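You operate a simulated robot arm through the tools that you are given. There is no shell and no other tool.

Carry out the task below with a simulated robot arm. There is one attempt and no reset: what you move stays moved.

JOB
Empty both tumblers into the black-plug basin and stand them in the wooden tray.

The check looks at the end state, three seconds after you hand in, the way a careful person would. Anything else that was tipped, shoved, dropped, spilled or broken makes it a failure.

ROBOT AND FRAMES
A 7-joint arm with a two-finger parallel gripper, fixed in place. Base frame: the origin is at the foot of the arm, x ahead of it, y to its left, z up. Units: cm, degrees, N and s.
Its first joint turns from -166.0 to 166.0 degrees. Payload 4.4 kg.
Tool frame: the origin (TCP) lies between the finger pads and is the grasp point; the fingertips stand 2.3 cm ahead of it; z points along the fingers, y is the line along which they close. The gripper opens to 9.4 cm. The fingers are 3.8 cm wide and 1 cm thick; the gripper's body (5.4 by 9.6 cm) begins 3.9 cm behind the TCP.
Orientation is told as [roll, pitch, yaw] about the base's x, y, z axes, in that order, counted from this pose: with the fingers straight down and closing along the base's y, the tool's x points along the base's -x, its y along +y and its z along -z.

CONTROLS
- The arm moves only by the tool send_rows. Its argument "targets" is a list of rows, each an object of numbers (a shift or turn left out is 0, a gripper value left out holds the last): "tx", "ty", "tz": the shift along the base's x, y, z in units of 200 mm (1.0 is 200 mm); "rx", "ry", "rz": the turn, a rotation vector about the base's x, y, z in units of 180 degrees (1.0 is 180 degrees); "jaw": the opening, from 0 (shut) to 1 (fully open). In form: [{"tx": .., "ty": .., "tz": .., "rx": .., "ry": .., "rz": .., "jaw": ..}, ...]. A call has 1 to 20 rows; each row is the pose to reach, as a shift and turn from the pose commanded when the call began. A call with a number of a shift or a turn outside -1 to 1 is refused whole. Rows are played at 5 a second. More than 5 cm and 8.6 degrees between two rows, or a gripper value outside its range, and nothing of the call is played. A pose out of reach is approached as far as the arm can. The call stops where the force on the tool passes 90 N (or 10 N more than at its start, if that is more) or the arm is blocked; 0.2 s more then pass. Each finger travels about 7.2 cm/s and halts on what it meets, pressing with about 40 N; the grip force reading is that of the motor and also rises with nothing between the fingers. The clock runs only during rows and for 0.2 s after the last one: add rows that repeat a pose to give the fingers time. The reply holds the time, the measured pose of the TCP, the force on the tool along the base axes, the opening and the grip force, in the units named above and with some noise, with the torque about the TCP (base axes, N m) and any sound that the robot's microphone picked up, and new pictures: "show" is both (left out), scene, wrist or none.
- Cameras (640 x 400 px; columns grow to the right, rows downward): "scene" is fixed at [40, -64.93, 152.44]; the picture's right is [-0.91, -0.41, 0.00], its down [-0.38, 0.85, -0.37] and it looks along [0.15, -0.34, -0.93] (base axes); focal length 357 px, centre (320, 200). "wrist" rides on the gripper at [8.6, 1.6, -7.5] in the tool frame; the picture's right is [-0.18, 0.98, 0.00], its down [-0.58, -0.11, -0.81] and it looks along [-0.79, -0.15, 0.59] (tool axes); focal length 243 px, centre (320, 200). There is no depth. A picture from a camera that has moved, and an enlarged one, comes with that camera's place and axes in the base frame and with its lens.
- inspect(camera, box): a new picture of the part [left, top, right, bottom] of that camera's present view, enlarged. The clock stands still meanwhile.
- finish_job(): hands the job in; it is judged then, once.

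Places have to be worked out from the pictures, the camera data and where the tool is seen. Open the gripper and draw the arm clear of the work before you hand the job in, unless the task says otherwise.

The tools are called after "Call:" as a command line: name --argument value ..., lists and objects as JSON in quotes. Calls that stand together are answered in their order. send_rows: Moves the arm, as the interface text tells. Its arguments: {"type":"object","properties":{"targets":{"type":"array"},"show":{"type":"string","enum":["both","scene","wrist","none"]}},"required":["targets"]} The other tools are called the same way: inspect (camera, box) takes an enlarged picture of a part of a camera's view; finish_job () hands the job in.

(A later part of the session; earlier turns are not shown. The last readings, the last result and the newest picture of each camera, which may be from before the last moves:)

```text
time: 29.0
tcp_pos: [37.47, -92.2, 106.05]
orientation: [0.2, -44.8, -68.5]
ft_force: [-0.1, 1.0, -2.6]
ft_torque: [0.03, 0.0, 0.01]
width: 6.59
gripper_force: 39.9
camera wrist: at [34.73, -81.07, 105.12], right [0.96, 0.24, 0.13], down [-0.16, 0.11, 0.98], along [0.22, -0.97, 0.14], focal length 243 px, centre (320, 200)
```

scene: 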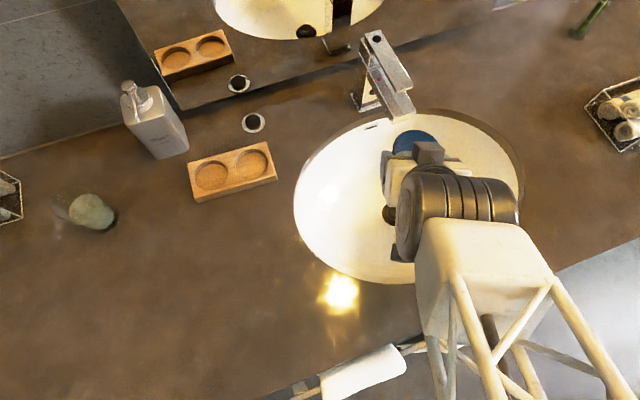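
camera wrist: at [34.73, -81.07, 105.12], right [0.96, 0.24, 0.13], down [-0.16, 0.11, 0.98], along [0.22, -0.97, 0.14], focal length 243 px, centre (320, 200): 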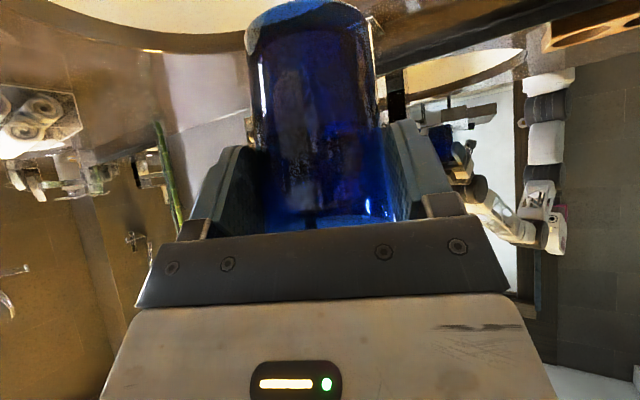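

The tumbler is over the basin centre with the plug directly below. I'll start tipping sideways (top toward the basin's far right) about the radial axis, first only to 40° to verify motion.

Call:
send_rows --targets '[{"rx": 0.0101, "ry": -0.0259}, {"rx": 0.0203, "ry": -0.0517}, {"rx": 0.0304, "ry": -0.0776}, {"rx": 0.0406, "ry": -0.1034}, {"rx": 0.0507, "ry": -0.1293}, {"rx": 0.0608, "ry": -0.1552}, {"rx": 0.071, "ry": -0.181}, {"rx": 0.0811, "ry": -0.2069}, {"rx": 0.0811, "ry": -0.2069}]'

```text
time: 31.0
tcp_pos: [37.16, -92.18, 106.13]
orientation: [50.1, -32.7, -101.2]
ft_force: [0.2, 0.0, -2.6]
ft_torque: [0.04, 0.09, -0.02]
width: 6.59
gripper_force: 39.7
camera wrist: at [34.74, -80.95, 106.4], right [0.67, 0.12, 0.73], down [-0.72, -0.12, 0.68], along [0.17, -0.99, 0.01], focal length 243 px, centre (320, 200)
```

scene: 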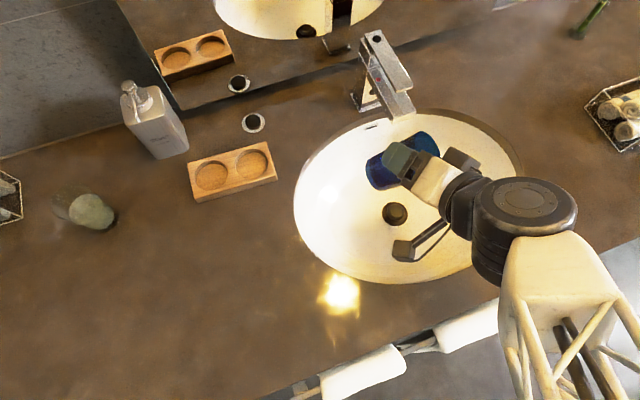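
wrist: 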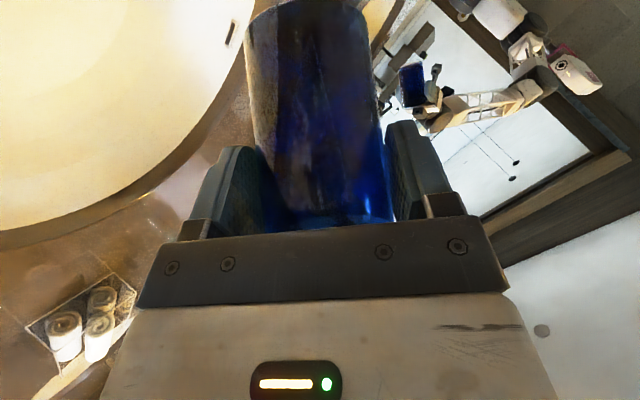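

Tipping works and the tumbler holds. I'll continue slowly through the pouring range to about 85° at 3° per row.

Call:
send_rows --targets '[{"rx": 0.0061, "ry": -0.0155}, {"rx": 0.0122, "ry": -0.031}, {"rx": 0.0183, "ry": -0.0466}, {"rx": 0.0243, "ry": -0.0621}, {"rx": 0.0304, "ry": -0.0776}, {"rx": 0.0365, "ry": -0.0931}, {"rx": 0.0426, "ry": -0.1086}, {"rx": 0.0487, "ry": -0.1241}, {"rx": 0.0548, "ry": -0.1396}, {"rx": 0.0608, "ry": -0.1552}, {"rx": 0.0669, "ry": -0.1707}, {"rx": 0.073, "ry": -0.1862}, {"rx": 0.0791, "ry": -0.2017}, {"rx": 0.0852, "ry": -0.2172}, {"rx": 0.0913, "ry": -0.2327}, {"rx": 0.0913, "ry": -0.2327}]'

Call:
inspect --camera "scene" --box '[340, 90, 532, 210]'

```text
time: 34.4
tcp_pos: [37.2, -92.09, 105.91]
orientation: [86.7, -3.6, -113.4]
ft_force: [0.2, 0.6, -2.2]
ft_torque: [-0.02, 0.05, -0.02]
width: 6.59
gripper_force: 39.7
camera wrist: at [33.98, -81.27, 107.43], right [0.0, -0.14, 0.99], down [-0.98, -0.21, -0.03], along [0.22, -0.97, -0.13], focal length 243 px, centre (320, 200)
```

scene: 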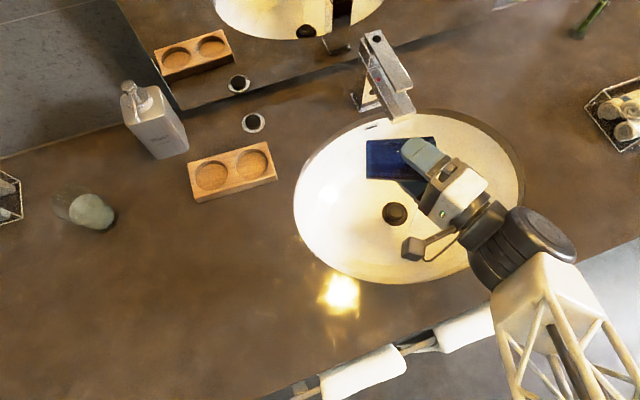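
wrist: 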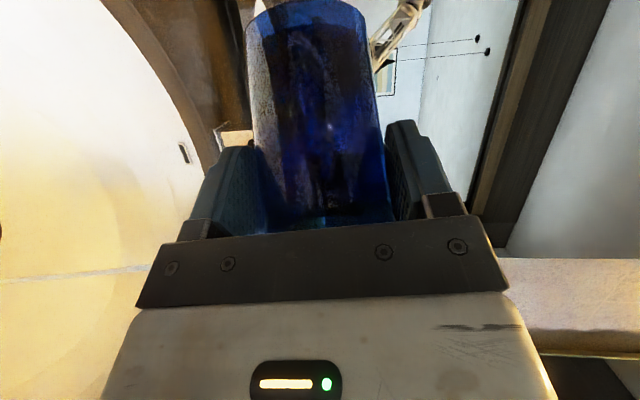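

```text
3.33 times, centred on (436, 150) of scene
camera zoom: at [40.0, -64.93, 152.44], right [-0.91, -0.41, 0.0], down [-0.38, 0.85, -0.37], along [0.15, -0.34, -0.93], focal length 1191 px, centre (-67, 367)
```

zoom: 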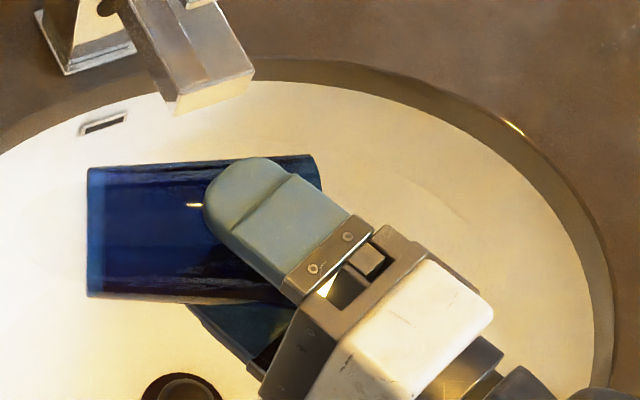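

The tumbler is horizontal and pouring inside the basin. I'll continue to about 122° and hold there to drain.

Call:
send_rows --targets '[{"rx": 0.0061, "ry": -0.0155}, {"rx": 0.0122, "ry": -0.031}, {"rx": 0.0183, "ry": -0.0466}, {"rx": 0.0243, "ry": -0.0621}, {"rx": 0.0304, "ry": -0.0776}, {"rx": 0.0365, "ry": -0.0931}, {"rx": 0.0426, "ry": -0.1086}, {"rx": 0.0487, "ry": -0.1241}, {"rx": 0.0548, "ry": -0.1396}, {"rx": 0.0608, "ry": -0.1552}, {"rx": 0.0669, "ry": -0.1707}, {"rx": 0.073, "ry": -0.1862}, {"rx": 0.075, "ry": -0.1914}, {"rx": 0.075, "ry": -0.1914}, {"rx": 0.075, "ry": -0.1914}, {"rx": 0.075, "ry": -0.1914}, {"rx": 0.075, "ry": -0.1914}, {"rx": 0.075, "ry": -0.1914}]'

Call:
inspect --camera "scene" --box '[300, 90, 532, 290]'

```text
time: 38.2
tcp_pos: [37.37, -92.27, 106.02]
orientation: [114.2, 22.1, -108.8]
ft_force: [-1.1, 0.0, -1.4]
ft_torque: [0.0, 0.04, 0.05]
width: 6.57
gripper_force: 40.4
camera wrist: at [33.0, -81.69, 107.82], right [-0.54, -0.35, 0.76], down [-0.78, -0.14, -0.61], along [0.32, -0.93, -0.2], focal length 243 px, centre (320, 200)
```

scene: 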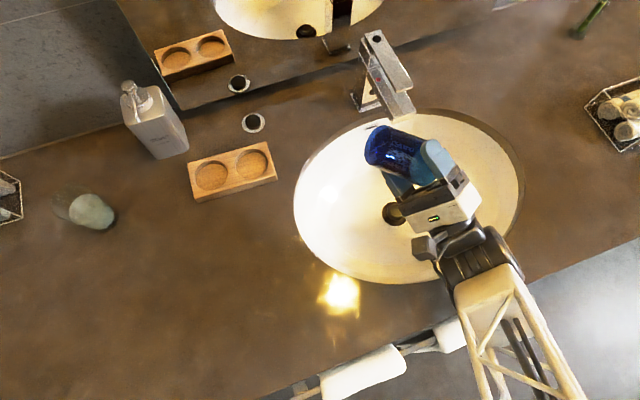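
wrist: 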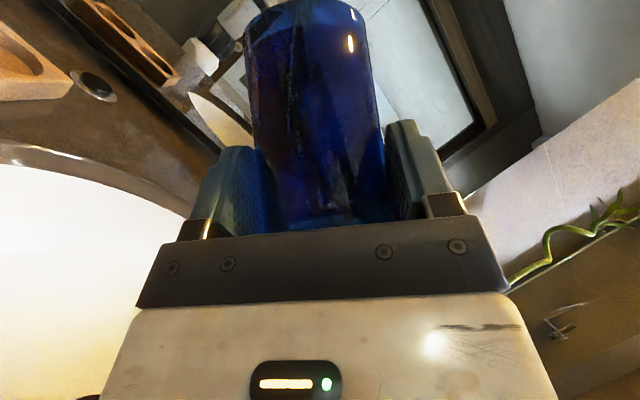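

```text
2.00 times, centred on (416, 190) of scene
camera zoom: at [40.0, -64.93, 152.44], right [-0.91, -0.41, 0.0], down [-0.38, 0.85, -0.37], along [0.15, -0.34, -0.93], focal length 715 px, centre (128, 220)
```

zoom: 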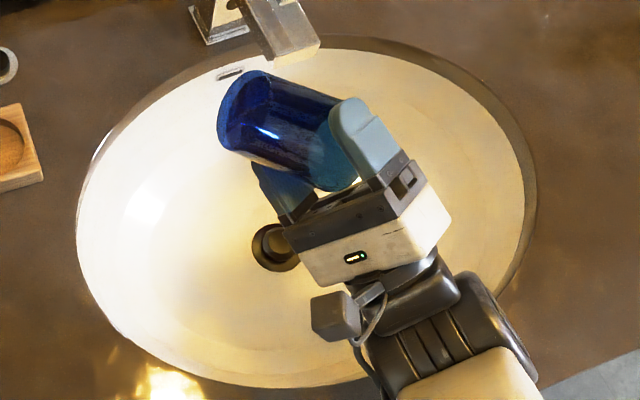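

The reading dropped from -2.6 N to about -1.4 N, consistent with liquid gone. I'll tip a few degrees more and wait to drain the last drops.

Call:
send_rows --targets '[{"rx": 0.0061, "ry": -0.0155}, {"rx": 0.0122, "ry": -0.031}, {"rx": 0.0142, "ry": -0.0362}, {"rx": 0.0142, "ry": -0.0362}, {"rx": 0.0142, "ry": -0.0362}, {"rx": 0.0142, "ry": -0.0362}, {"rx": 0.0142, "ry": -0.0362}, {"rx": 0.0142, "ry": -0.0362}, {"rx": 0.0142, "ry": -0.0362}, {"rx": 0.0142, "ry": -0.0362}, {"rx": 0.0142, "ry": -0.0362}]'

Call:
inspect --camera "scene" --box '[340, 100, 500, 200]'

```text
time: 40.6
tcp_pos: [37.33, -92.31, 106.0]
orientation: [120.0, 26.4, -106.4]
ft_force: [0.6, 0.6, -2.5]
ft_torque: [-0.01, 0.04, 0.02]
width: 6.54
gripper_force: 40.3
camera wrist: at [32.8, -81.79, 107.74], right [-0.62, -0.38, 0.68], down [-0.7, -0.11, -0.7], along [0.34, -0.92, -0.2], focal length 243 px, centre (320, 200)
```

scene: 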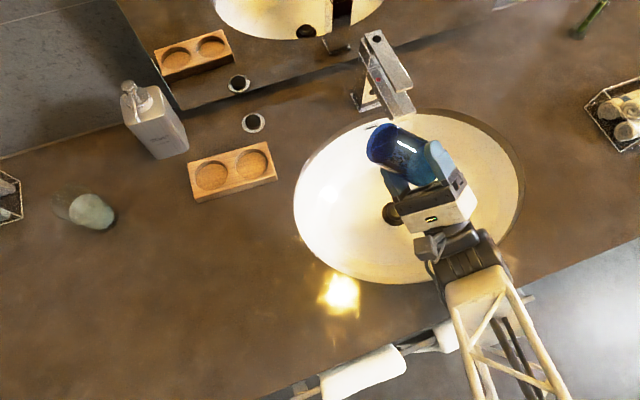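
wrist: 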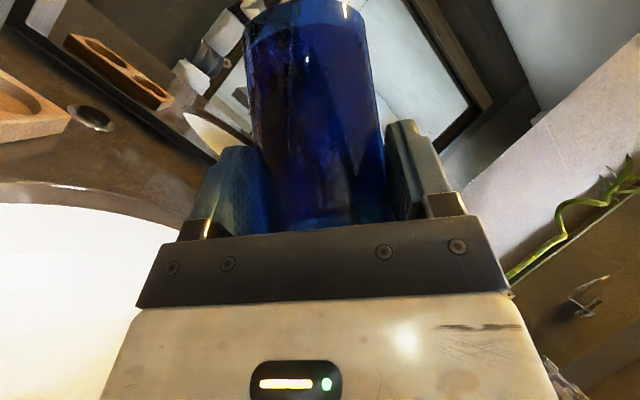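

```text
4.00 times, centred on (420, 150) of scene
camera zoom: at [40.0, -64.93, 152.44], right [-0.91, -0.41, 0.0], down [-0.38, 0.85, -0.37], along [0.15, -0.34, -0.93], focal length 1430 px, centre (-80, 400)
```

zoom: 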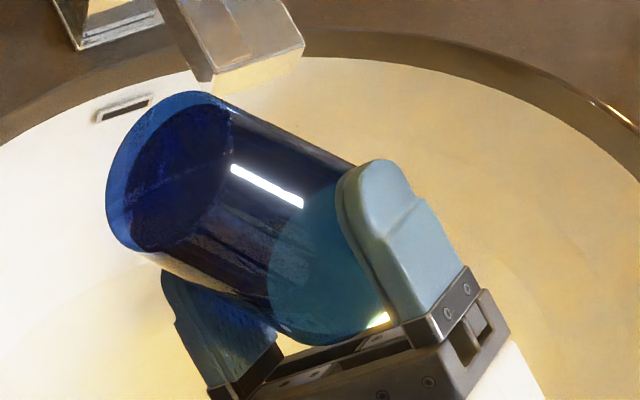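

The tumbler looks empty and clear (the force reading itself is noisy by about ±0.6 N). I'll rotate it back upright about the same axis.

Call:
send_rows --targets '[{"rx": -0.0131, "ry": 0.0334}, {"rx": -0.0262, "ry": 0.0667}, {"rx": -0.0392, "ry": 0.1001}, {"rx": -0.0523, "ry": 0.1334}, {"rx": -0.0654, "ry": 0.1668}, {"rx": -0.0785, "ry": 0.2002}, {"rx": -0.0916, "ry": 0.2335}, {"rx": -0.1046, "ry": 0.2669}, {"rx": -0.1177, "ry": 0.3002}, {"rx": -0.1308, "ry": 0.3336}, {"rx": -0.1439, "ry": 0.367}, {"rx": -0.157, "ry": 0.4003}, {"rx": -0.17, "ry": 0.4337}, {"rx": -0.1831, "ry": 0.467}, {"rx": -0.1962, "ry": 0.5004}, {"rx": -0.2093, "ry": 0.5338}, {"rx": -0.2224, "ry": 0.5671}, {"rx": -0.2354, "ry": 0.6005}, {"rx": -0.2485, "ry": 0.6338}, {"rx": -0.2616, "ry": 0.6672}]'

Call:
inspect --camera "scene" --box '[340, 90, 500, 190]'

Call:
inspect --camera "wrist" --box '[200, 0, 440, 240]'

```text
time: 44.8
tcp_pos: [37.28, -92.15, 106.07]
orientation: [0.1, -45.0, -68.7]
ft_force: [0.7, 0.0, -1.2]
ft_torque: [0.04, 0.02, -0.01]
width: 6.55
gripper_force: 40.2
camera wrist: at [34.68, -81.05, 105.16], right [0.96, 0.24, 0.13], down [-0.16, 0.11, 0.98], along [0.22, -0.97, 0.14], focal length 243 px, centre (320, 200)
```

scene: 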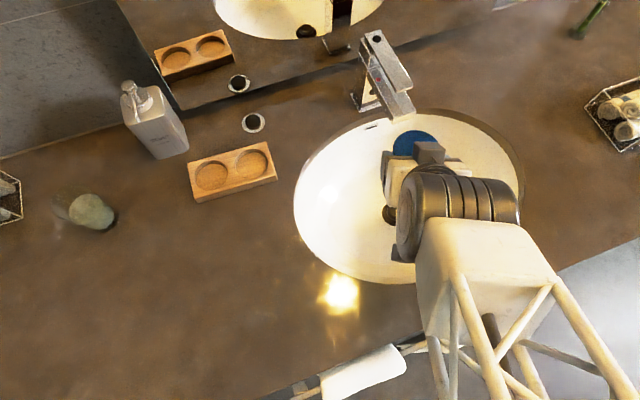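
wrist: 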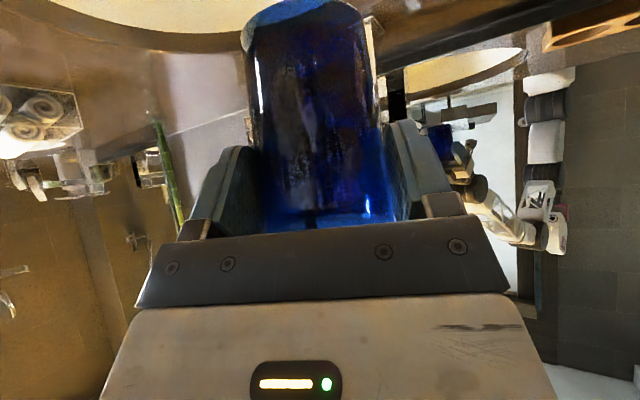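

```text
4.00 times, centred on (420, 140) of scene
camera zoom: at [40.0, -64.93, 152.44], right [-0.91, -0.41, 0.0], down [-0.38, 0.85, -0.37], along [0.15, -0.34, -0.93], focal length 1430 px, centre (-80, 440)
```

zoom: 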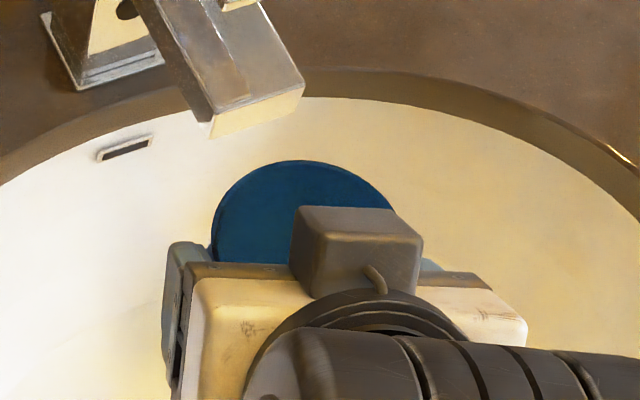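

```text
1.67 times, centred on (320, 120) of wrist
camera zoom: at [34.68, -81.05, 105.16], right [0.96, 0.24, 0.13], down [-0.16, 0.11, 0.98], along [0.22, -0.97, 0.14], focal length 404 px, centre (320, 333)
```

zoom: 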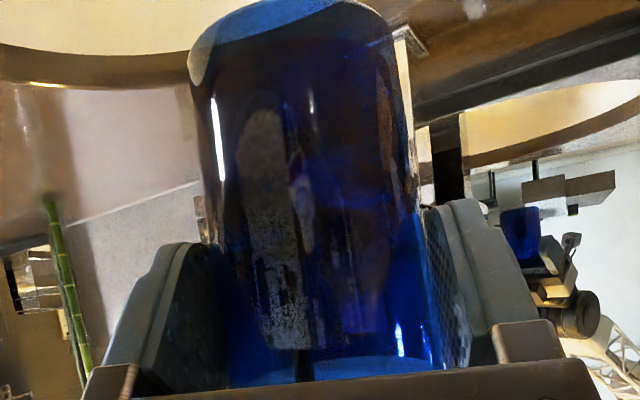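

The blue tumbler is empty and upright in the grip. Next I'll carry it over the basin-side tray well (about (65.2, -88.95)), first moving most of the way at height.

Call:
send_rows --targets '[{"tx": 0.04, "ty": 0.004, "tz": 0.02, "rz": 0.002}, {"tx": 0.12, "ty": 0.012, "tz": 0.05, "rz": 0.006}, {"tx": 0.22, "ty": 0.022, "tz": 0.09, "rz": 0.011}, {"tx": 0.33, "ty": 0.033, "tz": 0.12, "rz": 0.017}, {"tx": 0.44, "ty": 0.044, "tz": 0.15, "rz": 0.022}, {"tx": 0.55, "ty": 0.055, "tz": 0.15, "rz": 0.028}, {"tx": 0.66, "ty": 0.066, "tz": 0.15, "rz": 0.033}, {"tx": 0.77, "ty": 0.077, "tz": 0.15, "rz": 0.039}, {"tx": 0.87, "ty": 0.087, "tz": 0.15, "rz": 0.044}, {"tx": 0.95, "ty": 0.095, "tz": 0.15, "rz": 0.048}, {"tx": 1.0, "ty": 0.1, "tz": 0.15, "rz": 0.05}, {"tx": 1.0, "ty": 0.1, "tz": 0.15, "rz": 0.05}]'

```text
time: 47.4
tcp_pos: [57.46, -90.23, 109.06]
orientation: [0.1, -45.0, -59.5]
ft_force: [0.3, 0.0, -2.4]
ft_torque: [0.01, 0.01, 0.0]
width: 6.54
gripper_force: 39.9
camera wrist: at [53.01, -79.57, 108.18], right [0.91, 0.39, 0.13], down [-0.18, 0.08, 0.98], along [0.37, -0.92, 0.14], focal length 243 px, centre (320, 200)
```

scene: 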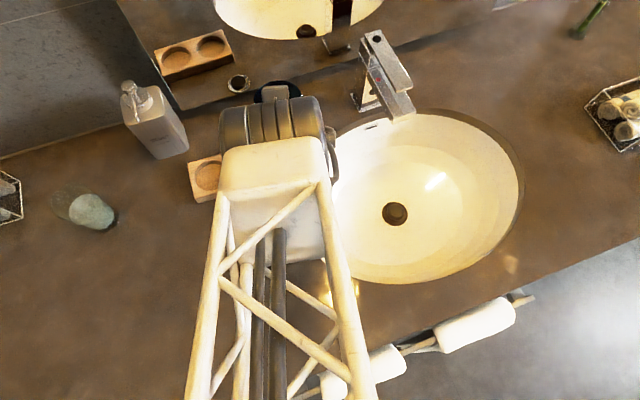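
wrist: 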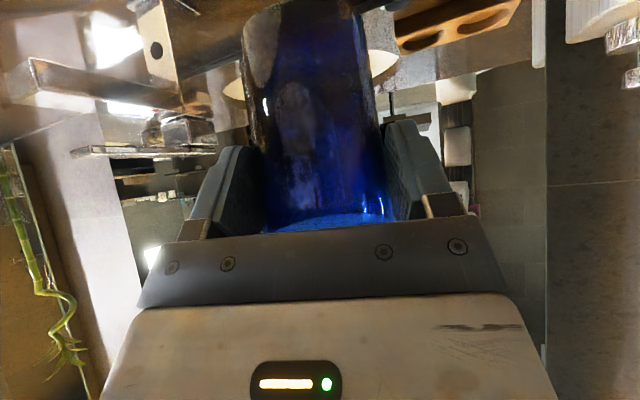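

The arm blocks the overhead view of that well, so I'll rely on the wrist camera for alignment. I'll move above the basin-side well at TCP z ≈ 102 (tumbler base about 4.5 cm above the tray).

Call:
send_rows --targets '[{"tx": 0.05, "ty": 0.015, "tz": -0.03, "rz": 0.003}, {"tx": 0.13, "ty": 0.04, "tz": -0.1, "rz": 0.006}, {"tx": 0.22, "ty": 0.07, "tz": -0.18, "rz": 0.01}, {"tx": 0.3, "ty": 0.095, "tz": -0.26, "rz": 0.014}, {"tx": 0.357, "ty": 0.112, "tz": -0.33, "rz": 0.0167}, {"tx": 0.357, "ty": 0.112, "tz": -0.35, "rz": 0.0167}, {"tx": 0.357, "ty": 0.112, "tz": -0.35, "rz": 0.0167}]'

Call:
inspect --camera "wrist" --box '[160, 0, 480, 200]'

Call:
inspect --camera "scene" --box '[170, 60, 330, 220]'

```text
time: 49.0
tcp_pos: [64.55, -87.93, 102.1]
orientation: [0.2, -44.9, -56.6]
ft_force: [-0.7, 0.3, -1.6]
ft_torque: [0.02, 0.02, 0.04]
width: 6.55
gripper_force: 40.6
camera wrist: at [59.53, -77.61, 101.16], right [0.89, 0.43, 0.13], down [-0.18, 0.07, 0.98], along [0.42, -0.9, 0.14], focal length 243 px, centre (320, 200)
```

scene: 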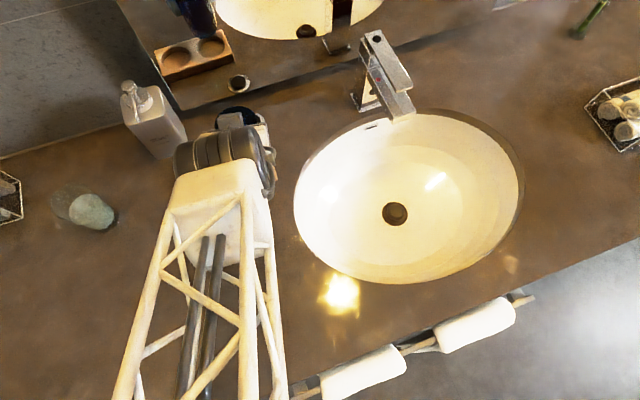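
wrist: 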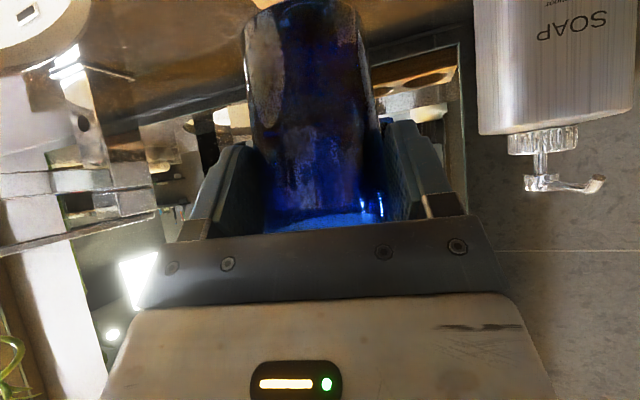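

```text
2.00 times, centred on (320, 100) of wrist
camera zoom: at [59.53, -77.61, 101.16], right [0.89, 0.43, 0.13], down [-0.18, 0.07, 0.98], along [0.42, -0.9, 0.14], focal length 485 px, centre (320, 400)
```

zoom: 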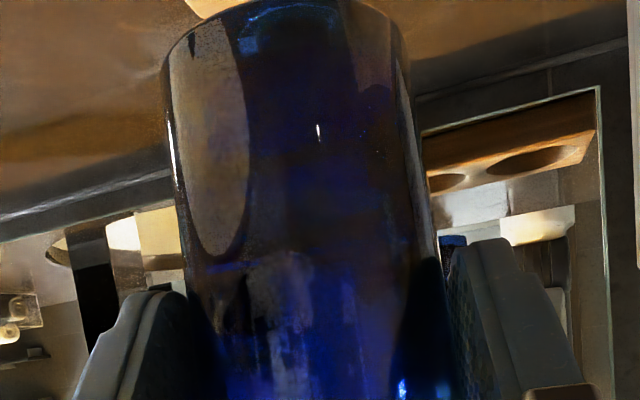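

```text
2.50 times, centred on (250, 140) of scene
camera zoom: at [40.0, -64.93, 152.44], right [-0.91, -0.41, 0.0], down [-0.38, 0.85, -0.37], along [0.15, -0.34, -0.93], focal length 894 px, centre (495, 350)
```

zoom: 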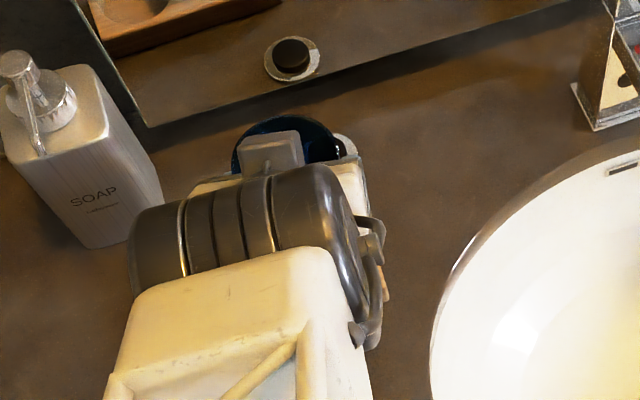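

The mirror gives an unobstructed back view of the tray and tumbler. I'll lower to leave the base about 1.5 cm above the tray and inspect via the mirror and wrist camera.

Call:
send_rows --targets '[{"tz": -0.04}, {"tz": -0.09}, {"tz": -0.13}, {"tz": -0.15}, {"tz": -0.15}]'

Call:
inspect --camera "scene" --box '[150, 0, 262, 70]'

Call:
inspect --camera "wrist" --box '[160, 0, 480, 200]'

```text
time: 50.2
tcp_pos: [64.31, -87.98, 99.01]
orientation: [0.1, -44.8, -56.6]
ft_force: [-0.2, 0.2, -2.2]
ft_torque: [0.02, -0.01, -0.02]
width: 6.56
gripper_force: 40.3
camera wrist: at [59.49, -77.57, 98.17], right [0.89, 0.43, 0.13], down [-0.18, 0.07, 0.98], along [0.42, -0.9, 0.14], focal length 243 px, centre (320, 200)
```

scene: 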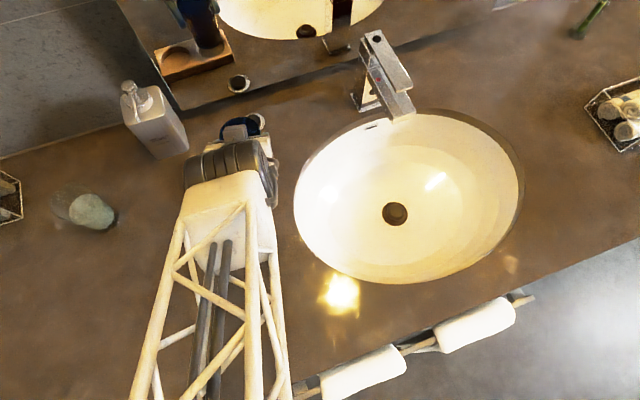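
wrist: 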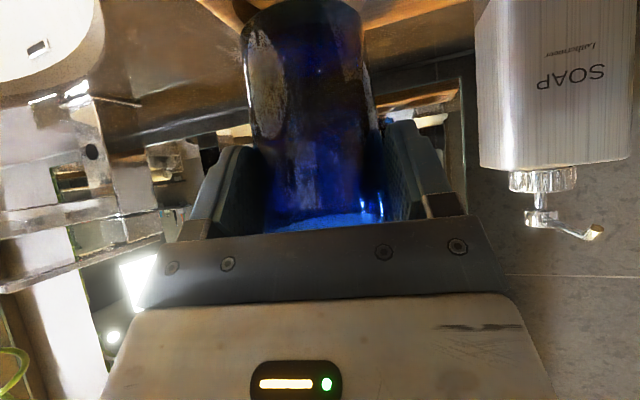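

```text
5.71 times, centred on (206, 35) of scene
camera zoom: at [40.0, -64.93, 152.44], right [-0.91, -0.41, 0.0], down [-0.38, 0.85, -0.37], along [0.15, -0.34, -0.93], focal length 2042 px, centre (971, 1143)
```

zoom: 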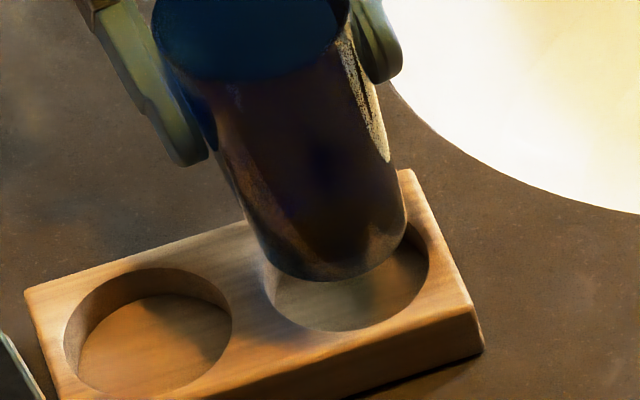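

```text
2.00 times, centred on (320, 100) of wrist
camera zoom: at [59.49, -77.57, 98.17], right [0.89, 0.43, 0.13], down [-0.18, 0.07, 0.98], along [0.42, -0.9, 0.14], focal length 485 px, centre (320, 400)
```

zoom: 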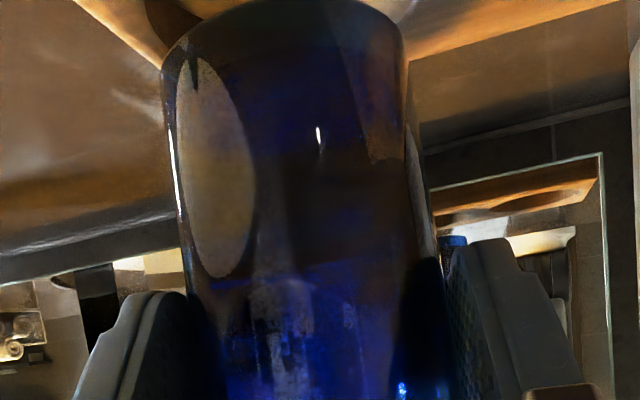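

The mirror view is excellent. I'll zoom tighter to measure the base-to-well offset.

Call:
inspect --camera "scene" --box '[184, 22, 240, 57]'

Call:
inspect --camera "scene" --box '[150, 0, 246, 60]'

```text
11.43 times, centred on (212, 40) of scene
camera zoom: at [40.0, -64.93, 152.44], right [-0.91, -0.41, 0.0], down [-0.38, 0.85, -0.37], along [0.15, -0.34, -0.93], focal length 4085 px, centre (1554, 2034)
```

zoom: 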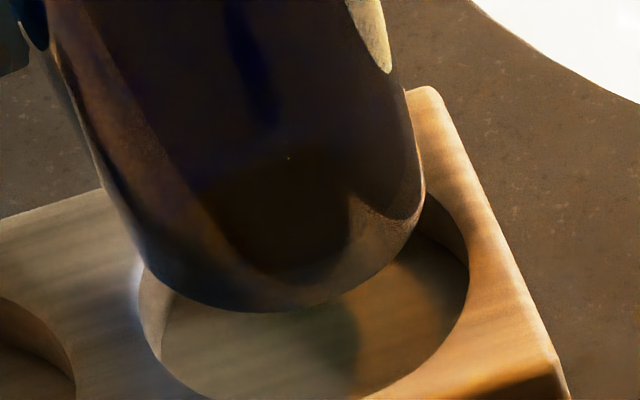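

```text
6.67 times, centred on (198, 30) of scene
camera zoom: at [40.0, -64.93, 152.44], right [-0.91, -0.41, 0.0], down [-0.38, 0.85, -0.37], along [0.15, -0.34, -0.93], focal length 2383 px, centre (1133, 1333)
```

zoom: 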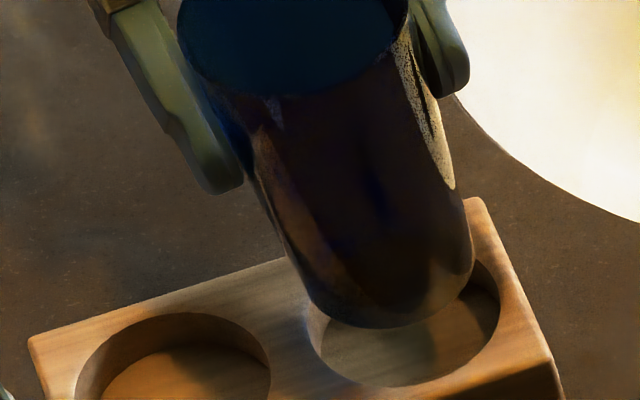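

The mirror geometry says the base is about 0.5 cm short of the well centre in the outward direction. I'll shift that much, lower 0.9 cm and re-measure.

Call:
send_rows --targets '[{"tx": 0.009, "ty": -0.009, "tz": 0}, {"tx": 0.018, "ty": -0.018, "tz": -0.015}, {"tx": 0.018, "ty": -0.018, "tz": -0.035}, {"tx": 0.018, "ty": -0.018, "tz": -0.045}, {"tx": 0.018, "ty": -0.018, "tz": -0.045}]' --show "none"

Call:
inspect --camera "scene" --box '[184, 22, 240, 57]'

Call:
inspect --camera "scene" --box '[160, 10, 256, 70]'

Call:
inspect --camera "wrist" --box '[160, 0, 480, 200]'

```text
time: 51.4
tcp_pos: [64.76, -88.27, 98.04]
orientation: [0.2, -44.9, -56.7]
ft_force: [0.3, 0.1, -2.2]
ft_torque: [0.01, -0.05, -0.02]
width: 6.55
gripper_force: 40.2
```

```text
11.43 times, centred on (212, 40) of scene
camera zoom: at [40.0, -64.93, 152.44], right [-0.91, -0.41, 0.0], down [-0.38, 0.85, -0.37], along [0.15, -0.34, -0.93], focal length 4085 px, centre (1554, 2034)
```

zoom: 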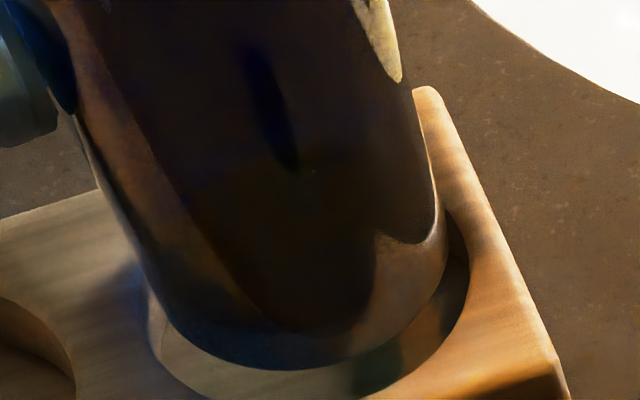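

```text
6.67 times, centred on (208, 40) of scene
camera zoom: at [40.0, -64.93, 152.44], right [-0.91, -0.41, 0.0], down [-0.38, 0.85, -0.37], along [0.15, -0.34, -0.93], focal length 2383 px, centre (1067, 1267)
```

zoom: 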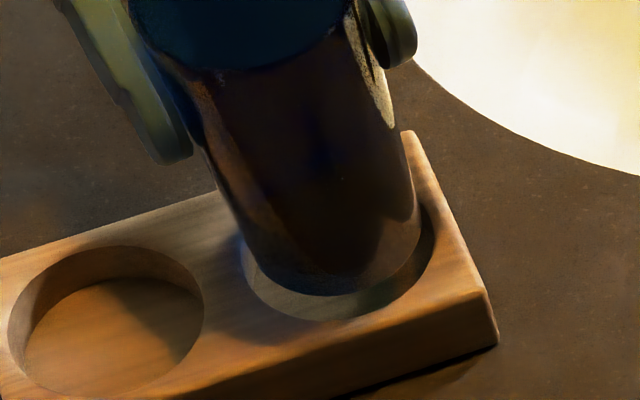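

```text
2.00 times, centred on (320, 100) of wrist
camera zoom: at [59.84, -77.99, 97.2], right [0.89, 0.43, 0.13], down [-0.18, 0.07, 0.98], along [0.42, -0.9, 0.14], focal length 485 px, centre (320, 400)
```

zoom: 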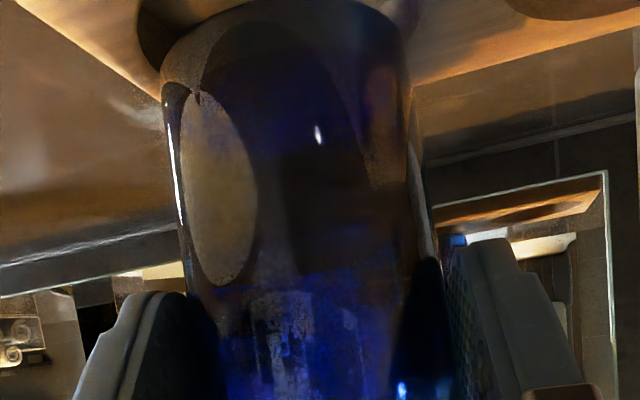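

Offset is now about 0.1 cm. I'll lower into the well to about 0.9 cm above the expected floor, with a tiny correction.

Call:
send_rows --targets '[{"tx": 0.006, "tz": -0.01}, {"tx": 0.006, "tz": -0.02}, {"tx": 0.006, "tz": -0.03}, {"tx": 0.006, "tz": -0.04}, {"tx": 0.006, "tz": -0.05}, {"tx": 0.006, "tz": -0.05}]' --show "none"

Call:
inspect --camera "scene" --box '[160, 10, 256, 70]'

```text
time: 52.8
tcp_pos: [64.91, -88.36, 97.03]
orientation: [0.2, -44.9, -56.7]
ft_force: [-0.4, -0.2, -2.3]
ft_torque: [0.02, 0.0, 0.02]
width: 6.55
gripper_force: 40.7
```

```text
6.67 times, centred on (208, 40) of scene
camera zoom: at [40.0, -64.93, 152.44], right [-0.91, -0.41, 0.0], down [-0.38, 0.85, -0.37], along [0.15, -0.34, -0.93], focal length 2383 px, centre (1067, 1267)
```

zoom: 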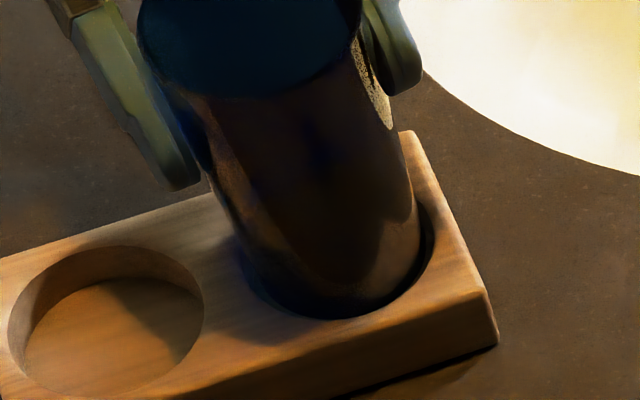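

The base has entered the well without contact force. I'll keep lowering in small steps while watching force.

Call:
send_rows --targets '[{"tz": -0.007}, {"tz": -0.014}, {"tz": -0.02}, {"tz": -0.025}, {"tz": -0.025}]' --show "none"

```text
time: 54.0
tcp_pos: [64.76, -88.43, 96.59]
orientation: [0.3, -44.8, -56.6]
ft_force: [0.5, -0.3, -3.0]
ft_torque: [0.04, 0.02, 0.0]
width: 6.56
gripper_force: 40.3
```

No contact yet (force z still about -2 to -3 N). Lowering another 0.3 cm.

Call:
send_rows --targets '[{"tz": -0.005}, {"tz": -0.01}, {"tz": -0.015}, {"tz": -0.015}]' --show "none"

Call:
inspect --camera "scene" --box '[160, 10, 256, 70]'

```text
time: 55.0
tcp_pos: [64.92, -88.32, 96.29]
orientation: [0.1, -44.9, -56.6]
ft_force: [-0.3, -0.3, -1.4]
ft_torque: [0.03, 0.02, 0.02]
width: 6.57
gripper_force: 40.0
```

```text
6.67 times, centred on (208, 40) of scene
camera zoom: at [40.0, -64.93, 152.44], right [-0.91, -0.41, 0.0], down [-0.38, 0.85, -0.37], along [0.15, -0.34, -0.93], focal length 2383 px, centre (1067, 1267)
```

zoom: 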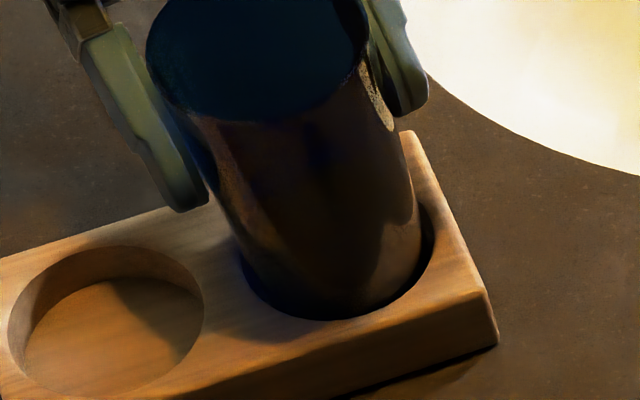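

Still about -1.4 N, with no clear contact. I'll take 0.1 cm steps.

Call:
send_rows --targets '[{"tz": -0.004}, {"tz": -0.008}, {"tz": -0.008}]' --show "none"

Call:
send_rows --targets '[{"tz": -0.003}, {"tz": -0.006}, {"tz": -0.006}]' --show "none"

```text
time: 55.8
tcp_pos: [64.9, -88.29, 96.11]
orientation: [0.3, -44.9, -56.6]
ft_force: [-0.6, 0.0, -1.7]
ft_torque: [0.04, 0.0, -0.04]
width: 6.55
gripper_force: 40.2
```

```text
time: 56.6
tcp_pos: [64.89, -88.36, 96.02]
orientation: [0.2, -44.9, -56.7]
ft_force: [-0.1, 0.4, -1.6]
ft_torque: [0.05, 0.03, 0.0]
width: 6.54
gripper_force: 40.3
```

No contact yet at 96.0. Continuing in fine steps.

Call:
send_rows --targets '[{"tz": -0.004}, {"tz": -0.007}, {"tz": -0.007}]' --show "none"

Call:
inspect --camera "scene" --box '[184, 22, 240, 57]'

```text
time: 57.4
tcp_pos: [64.87, -88.32, 95.99]
orientation: [0.2, -45.0, -56.6]
ft_force: [-1.0, -1.8, 8.0]
ft_torque: [-0.06, -0.29, -0.05]
width: 6.58
gripper_force: 39.6
```

```text
11.43 times, centred on (212, 40) of scene
camera zoom: at [40.0, -64.93, 152.44], right [-0.91, -0.41, 0.0], down [-0.38, 0.85, -0.37], along [0.15, -0.34, -0.93], focal length 4085 px, centre (1554, 2034)
```

zoom: 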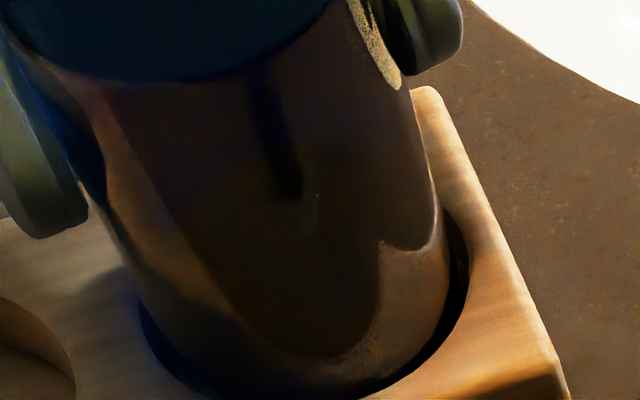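

Contact at TCP z ≈ 95.97 (+8 N): the base is on the well floor. I'll relieve the press slightly and open the jaws gradually.

Call:
send_rows --targets '[{"tz": 0.003, "jaw": 0.6}, {"tz": 0.003, "jaw": 0.68}, {"tz": 0.003, "jaw": 0.72}, {"tz": 0.003, "jaw": 0.76}, {"tz": 0.003, "jaw": 0.82}, {"tz": 0.003, "jaw": 0.88}, {"tz": 0.003, "jaw": 0.94}, {"tz": 0.003, "jaw": 1.0}, {"tz": 0.003, "jaw": 1.0}, {"tz": 0.003, "jaw": 1.0}]'

Call:
inspect --camera "scene" --box '[160, 10, 256, 70]'

Call:
inspect --camera "wrist" --box '[160, 0, 480, 200]'

```text
time: 59.6
tcp_pos: [64.95, -88.26, 95.99]
orientation: [0.1, -44.8, -56.6]
ft_force: [-0.9, -0.4, -0.4]
ft_torque: [0.0, 0.02, -0.04]
width: 9.39
gripper_force: 0.1
camera wrist: at [59.97, -77.91, 95.16], right [0.89, 0.43, 0.13], down [-0.18, 0.07, 0.98], along [0.42, -0.9, 0.14], focal length 243 px, centre (320, 200)
```

scene: 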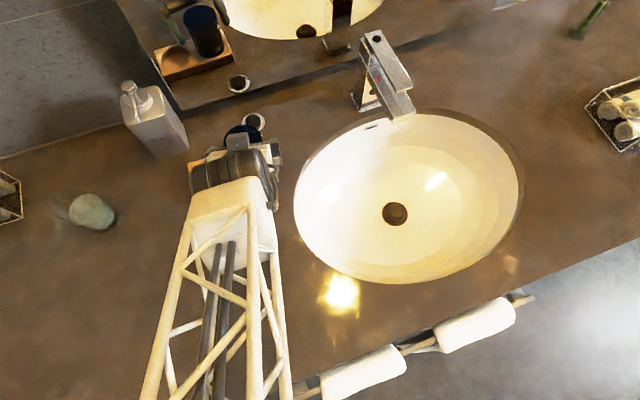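
wrist: 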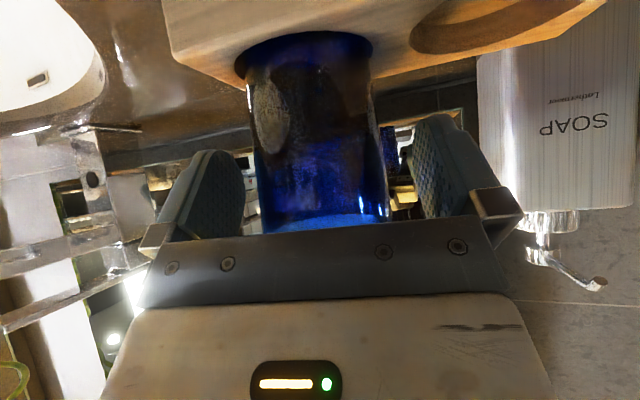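

```text
6.67 times, centred on (208, 40) of scene
camera zoom: at [40.0, -64.93, 152.44], right [-0.91, -0.41, 0.0], down [-0.38, 0.85, -0.37], along [0.15, -0.34, -0.93], focal length 2383 px, centre (1067, 1267)
```

zoom: 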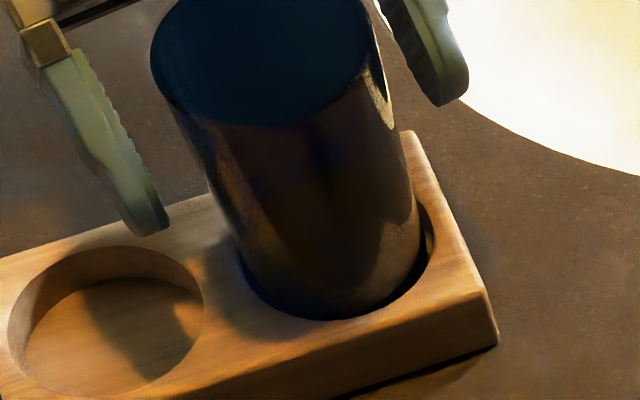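

```text
2.00 times, centred on (320, 100) of wrist
camera zoom: at [59.97, -77.91, 95.16], right [0.89, 0.43, 0.13], down [-0.18, 0.07, 0.98], along [0.42, -0.9, 0.14], focal length 485 px, centre (320, 400)
```

zoom: 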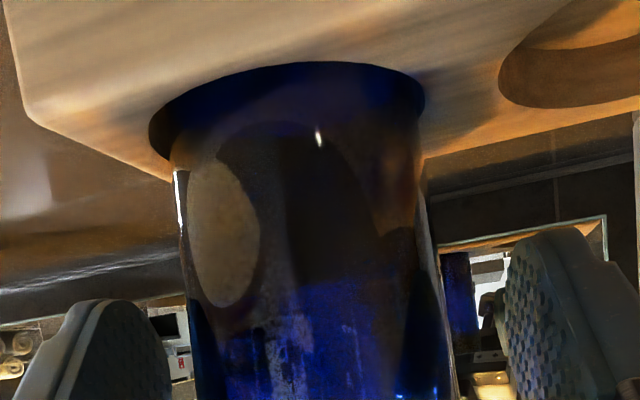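

The blue tumbler stands upright in its well and is released. I'll retreat straight back along the tool axis.

Call:
send_rows --targets '[{"tx": -0.02, "ty": 0.03, "tz": 0.036, "jaw": 1.0}, {"tx": -0.05, "ty": 0.076, "tz": 0.091}, {"tx": -0.09, "ty": 0.137, "tz": 0.164}, {"tx": -0.13, "ty": 0.198, "tz": 0.237}, {"tx": -0.17, "ty": 0.258, "tz": 0.309}, {"tx": -0.21, "ty": 0.319, "tz": 0.382}, {"tx": -0.233, "ty": 0.354, "tz": 0.424}, {"tx": -0.233, "ty": 0.354, "tz": 0.424}]'

```text
time: 61.4
tcp_pos: [60.24, -81.34, 104.38]
orientation: [0.3, -44.9, -56.6]
ft_force: [-0.5, -0.6, -0.1]
ft_torque: [0.02, 0.03, -0.01]
width: 9.36
gripper_force: 0.0
camera wrist: at [55.33, -70.94, 103.53], right [0.89, 0.43, 0.13], down [-0.18, 0.07, 0.98], along [0.42, -0.9, 0.14], focal length 243 px, centre (320, 200)
```

scene: 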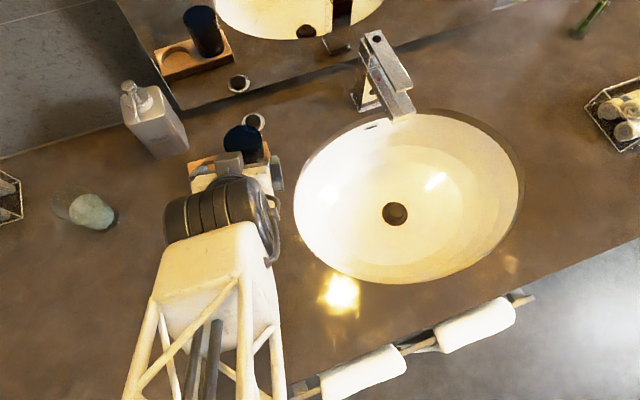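
wrist: 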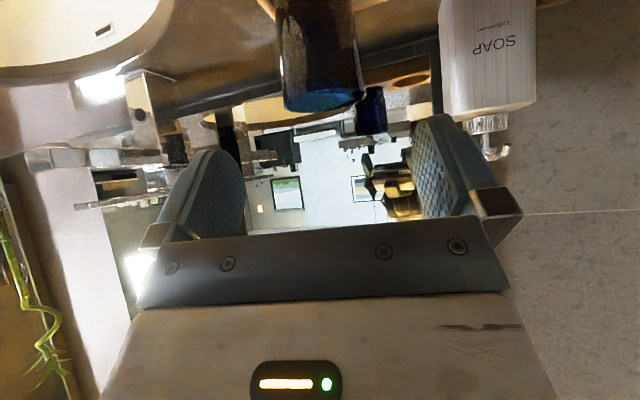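

Clear of the blue tumbler. Before grasping the second one, I'll test in the air whether the arm can hold the rotated orientation (tool pointing along -y) above the other well, since its fingers must avoid the blue tumbler when placing.

Call:
send_rows --targets '[{"tz": 0.1}, {"tz": 0.2}, {"tx": 0.07, "ty": -0.006, "tz": 0.2, "rz": -0.023}, {"tx": 0.14, "ty": -0.012, "tz": 0.2, "rz": -0.046}, {"tx": 0.21, "ty": -0.019, "tz": 0.2, "rz": -0.07}, {"tx": 0.28, "ty": -0.025, "tz": 0.2, "rz": -0.093}, {"tx": 0.35, "ty": -0.031, "tz": 0.2, "rz": -0.116}, {"tx": 0.42, "ty": -0.037, "tz": 0.2, "rz": -0.139}, {"tx": 0.49, "ty": -0.043, "tz": 0.2, "rz": -0.163}, {"tx": 0.546, "ty": -0.048, "tz": 0.2, "rz": -0.1856}, {"tx": 0.546, "ty": -0.048, "tz": 0.2, "rz": -0.1856}]'

```text
time: 63.8
tcp_pos: [71.2, -82.18, 108.37]
orientation: [0.2, -45.0, -90.1]
ft_force: [0.2, -0.1, 0.2]
ft_torque: [0.02, -0.01, 0.0]
width: 9.41
gripper_force: 0.0
camera wrist: at [72.82, -70.84, 107.51], right [0.98, -0.13, 0.13], down [-0.11, 0.16, 0.98], along [-0.15, -0.98, 0.14], focal length 243 px, centre (320, 200)
```

scene: 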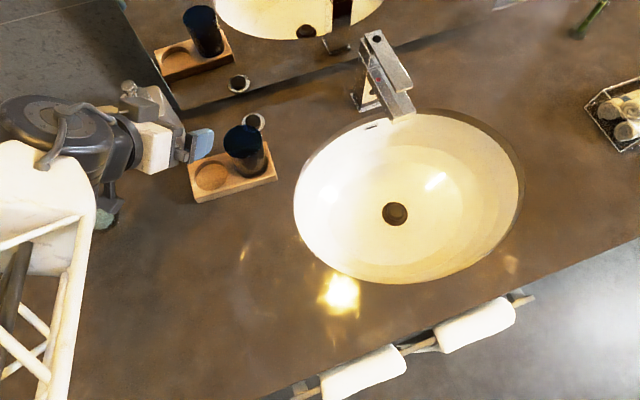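
wrist: 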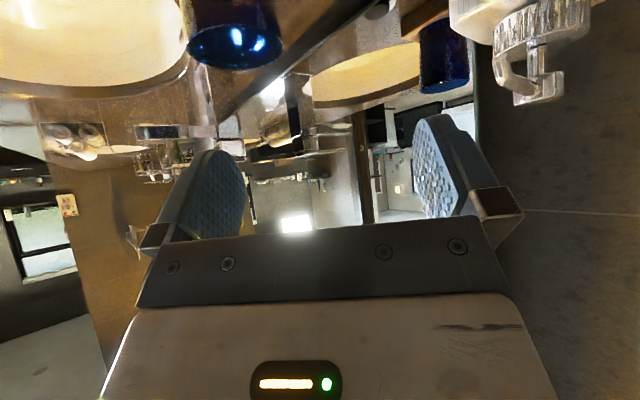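

The orientation is reachable at height, and from here the scene camera sees the tray well. I'll test going lower (TCP z ≈ 101) and rotating 8° more, with the jaws narrowed so the fingers stay clear of the blue tumbler.

Call:
send_rows --targets '[{"rz": -0.015, "tz": -0.05, "jaw": 0.85}, {"rz": -0.03, "tz": -0.12, "jaw": 0.78}, {"rz": -0.044, "tz": -0.2}, {"rz": -0.044, "tz": -0.28}, {"rz": -0.044, "tz": -0.35}, {"rz": -0.044, "tz": -0.37}, {"rz": -0.044, "tz": -0.37}]'

Call:
inspect --camera "scene" --box '[130, 90, 290, 210]'

```text
time: 65.4
tcp_pos: [71.09, -82.3, 100.95]
orientation: [0.2, -44.8, -97.8]
ft_force: [0.2, -0.3, 0.3]
ft_torque: [0.01, 0.03, -0.02]
width: 7.32
gripper_force: 0.0
camera wrist: at [74.28, -71.19, 100.21], right [0.96, -0.26, 0.13], down [-0.09, 0.17, 0.98], along [-0.28, -0.95, 0.14], focal length 243 px, centre (320, 200)
```

scene: 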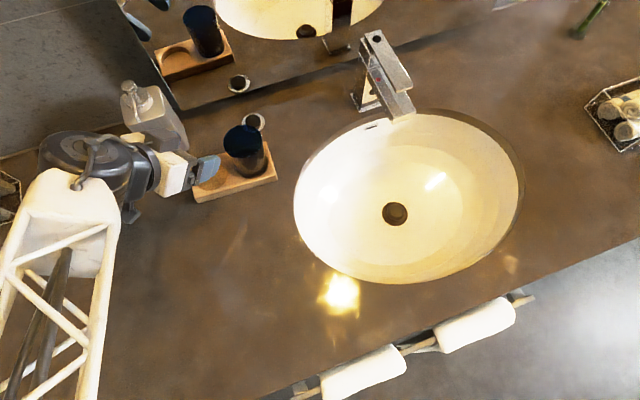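
wrist: 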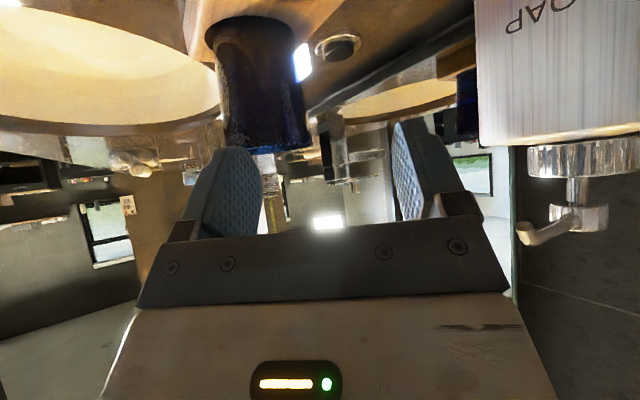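

```text
3.33 times, centred on (210, 150) of scene
camera zoom: at [40.0, -64.93, 152.44], right [-0.91, -0.41, 0.0], down [-0.38, 0.85, -0.37], along [0.15, -0.34, -0.93], focal length 1191 px, centre (687, 367)
```

zoom: 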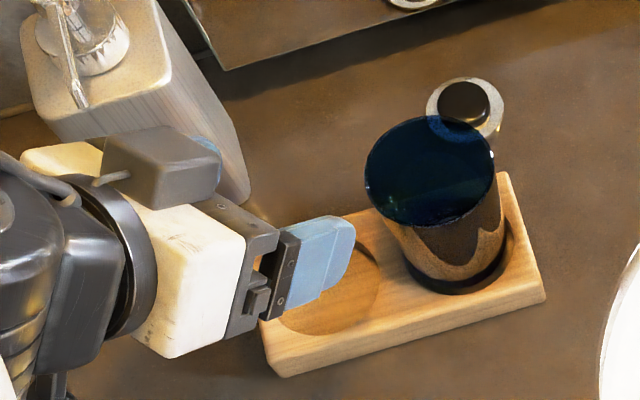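

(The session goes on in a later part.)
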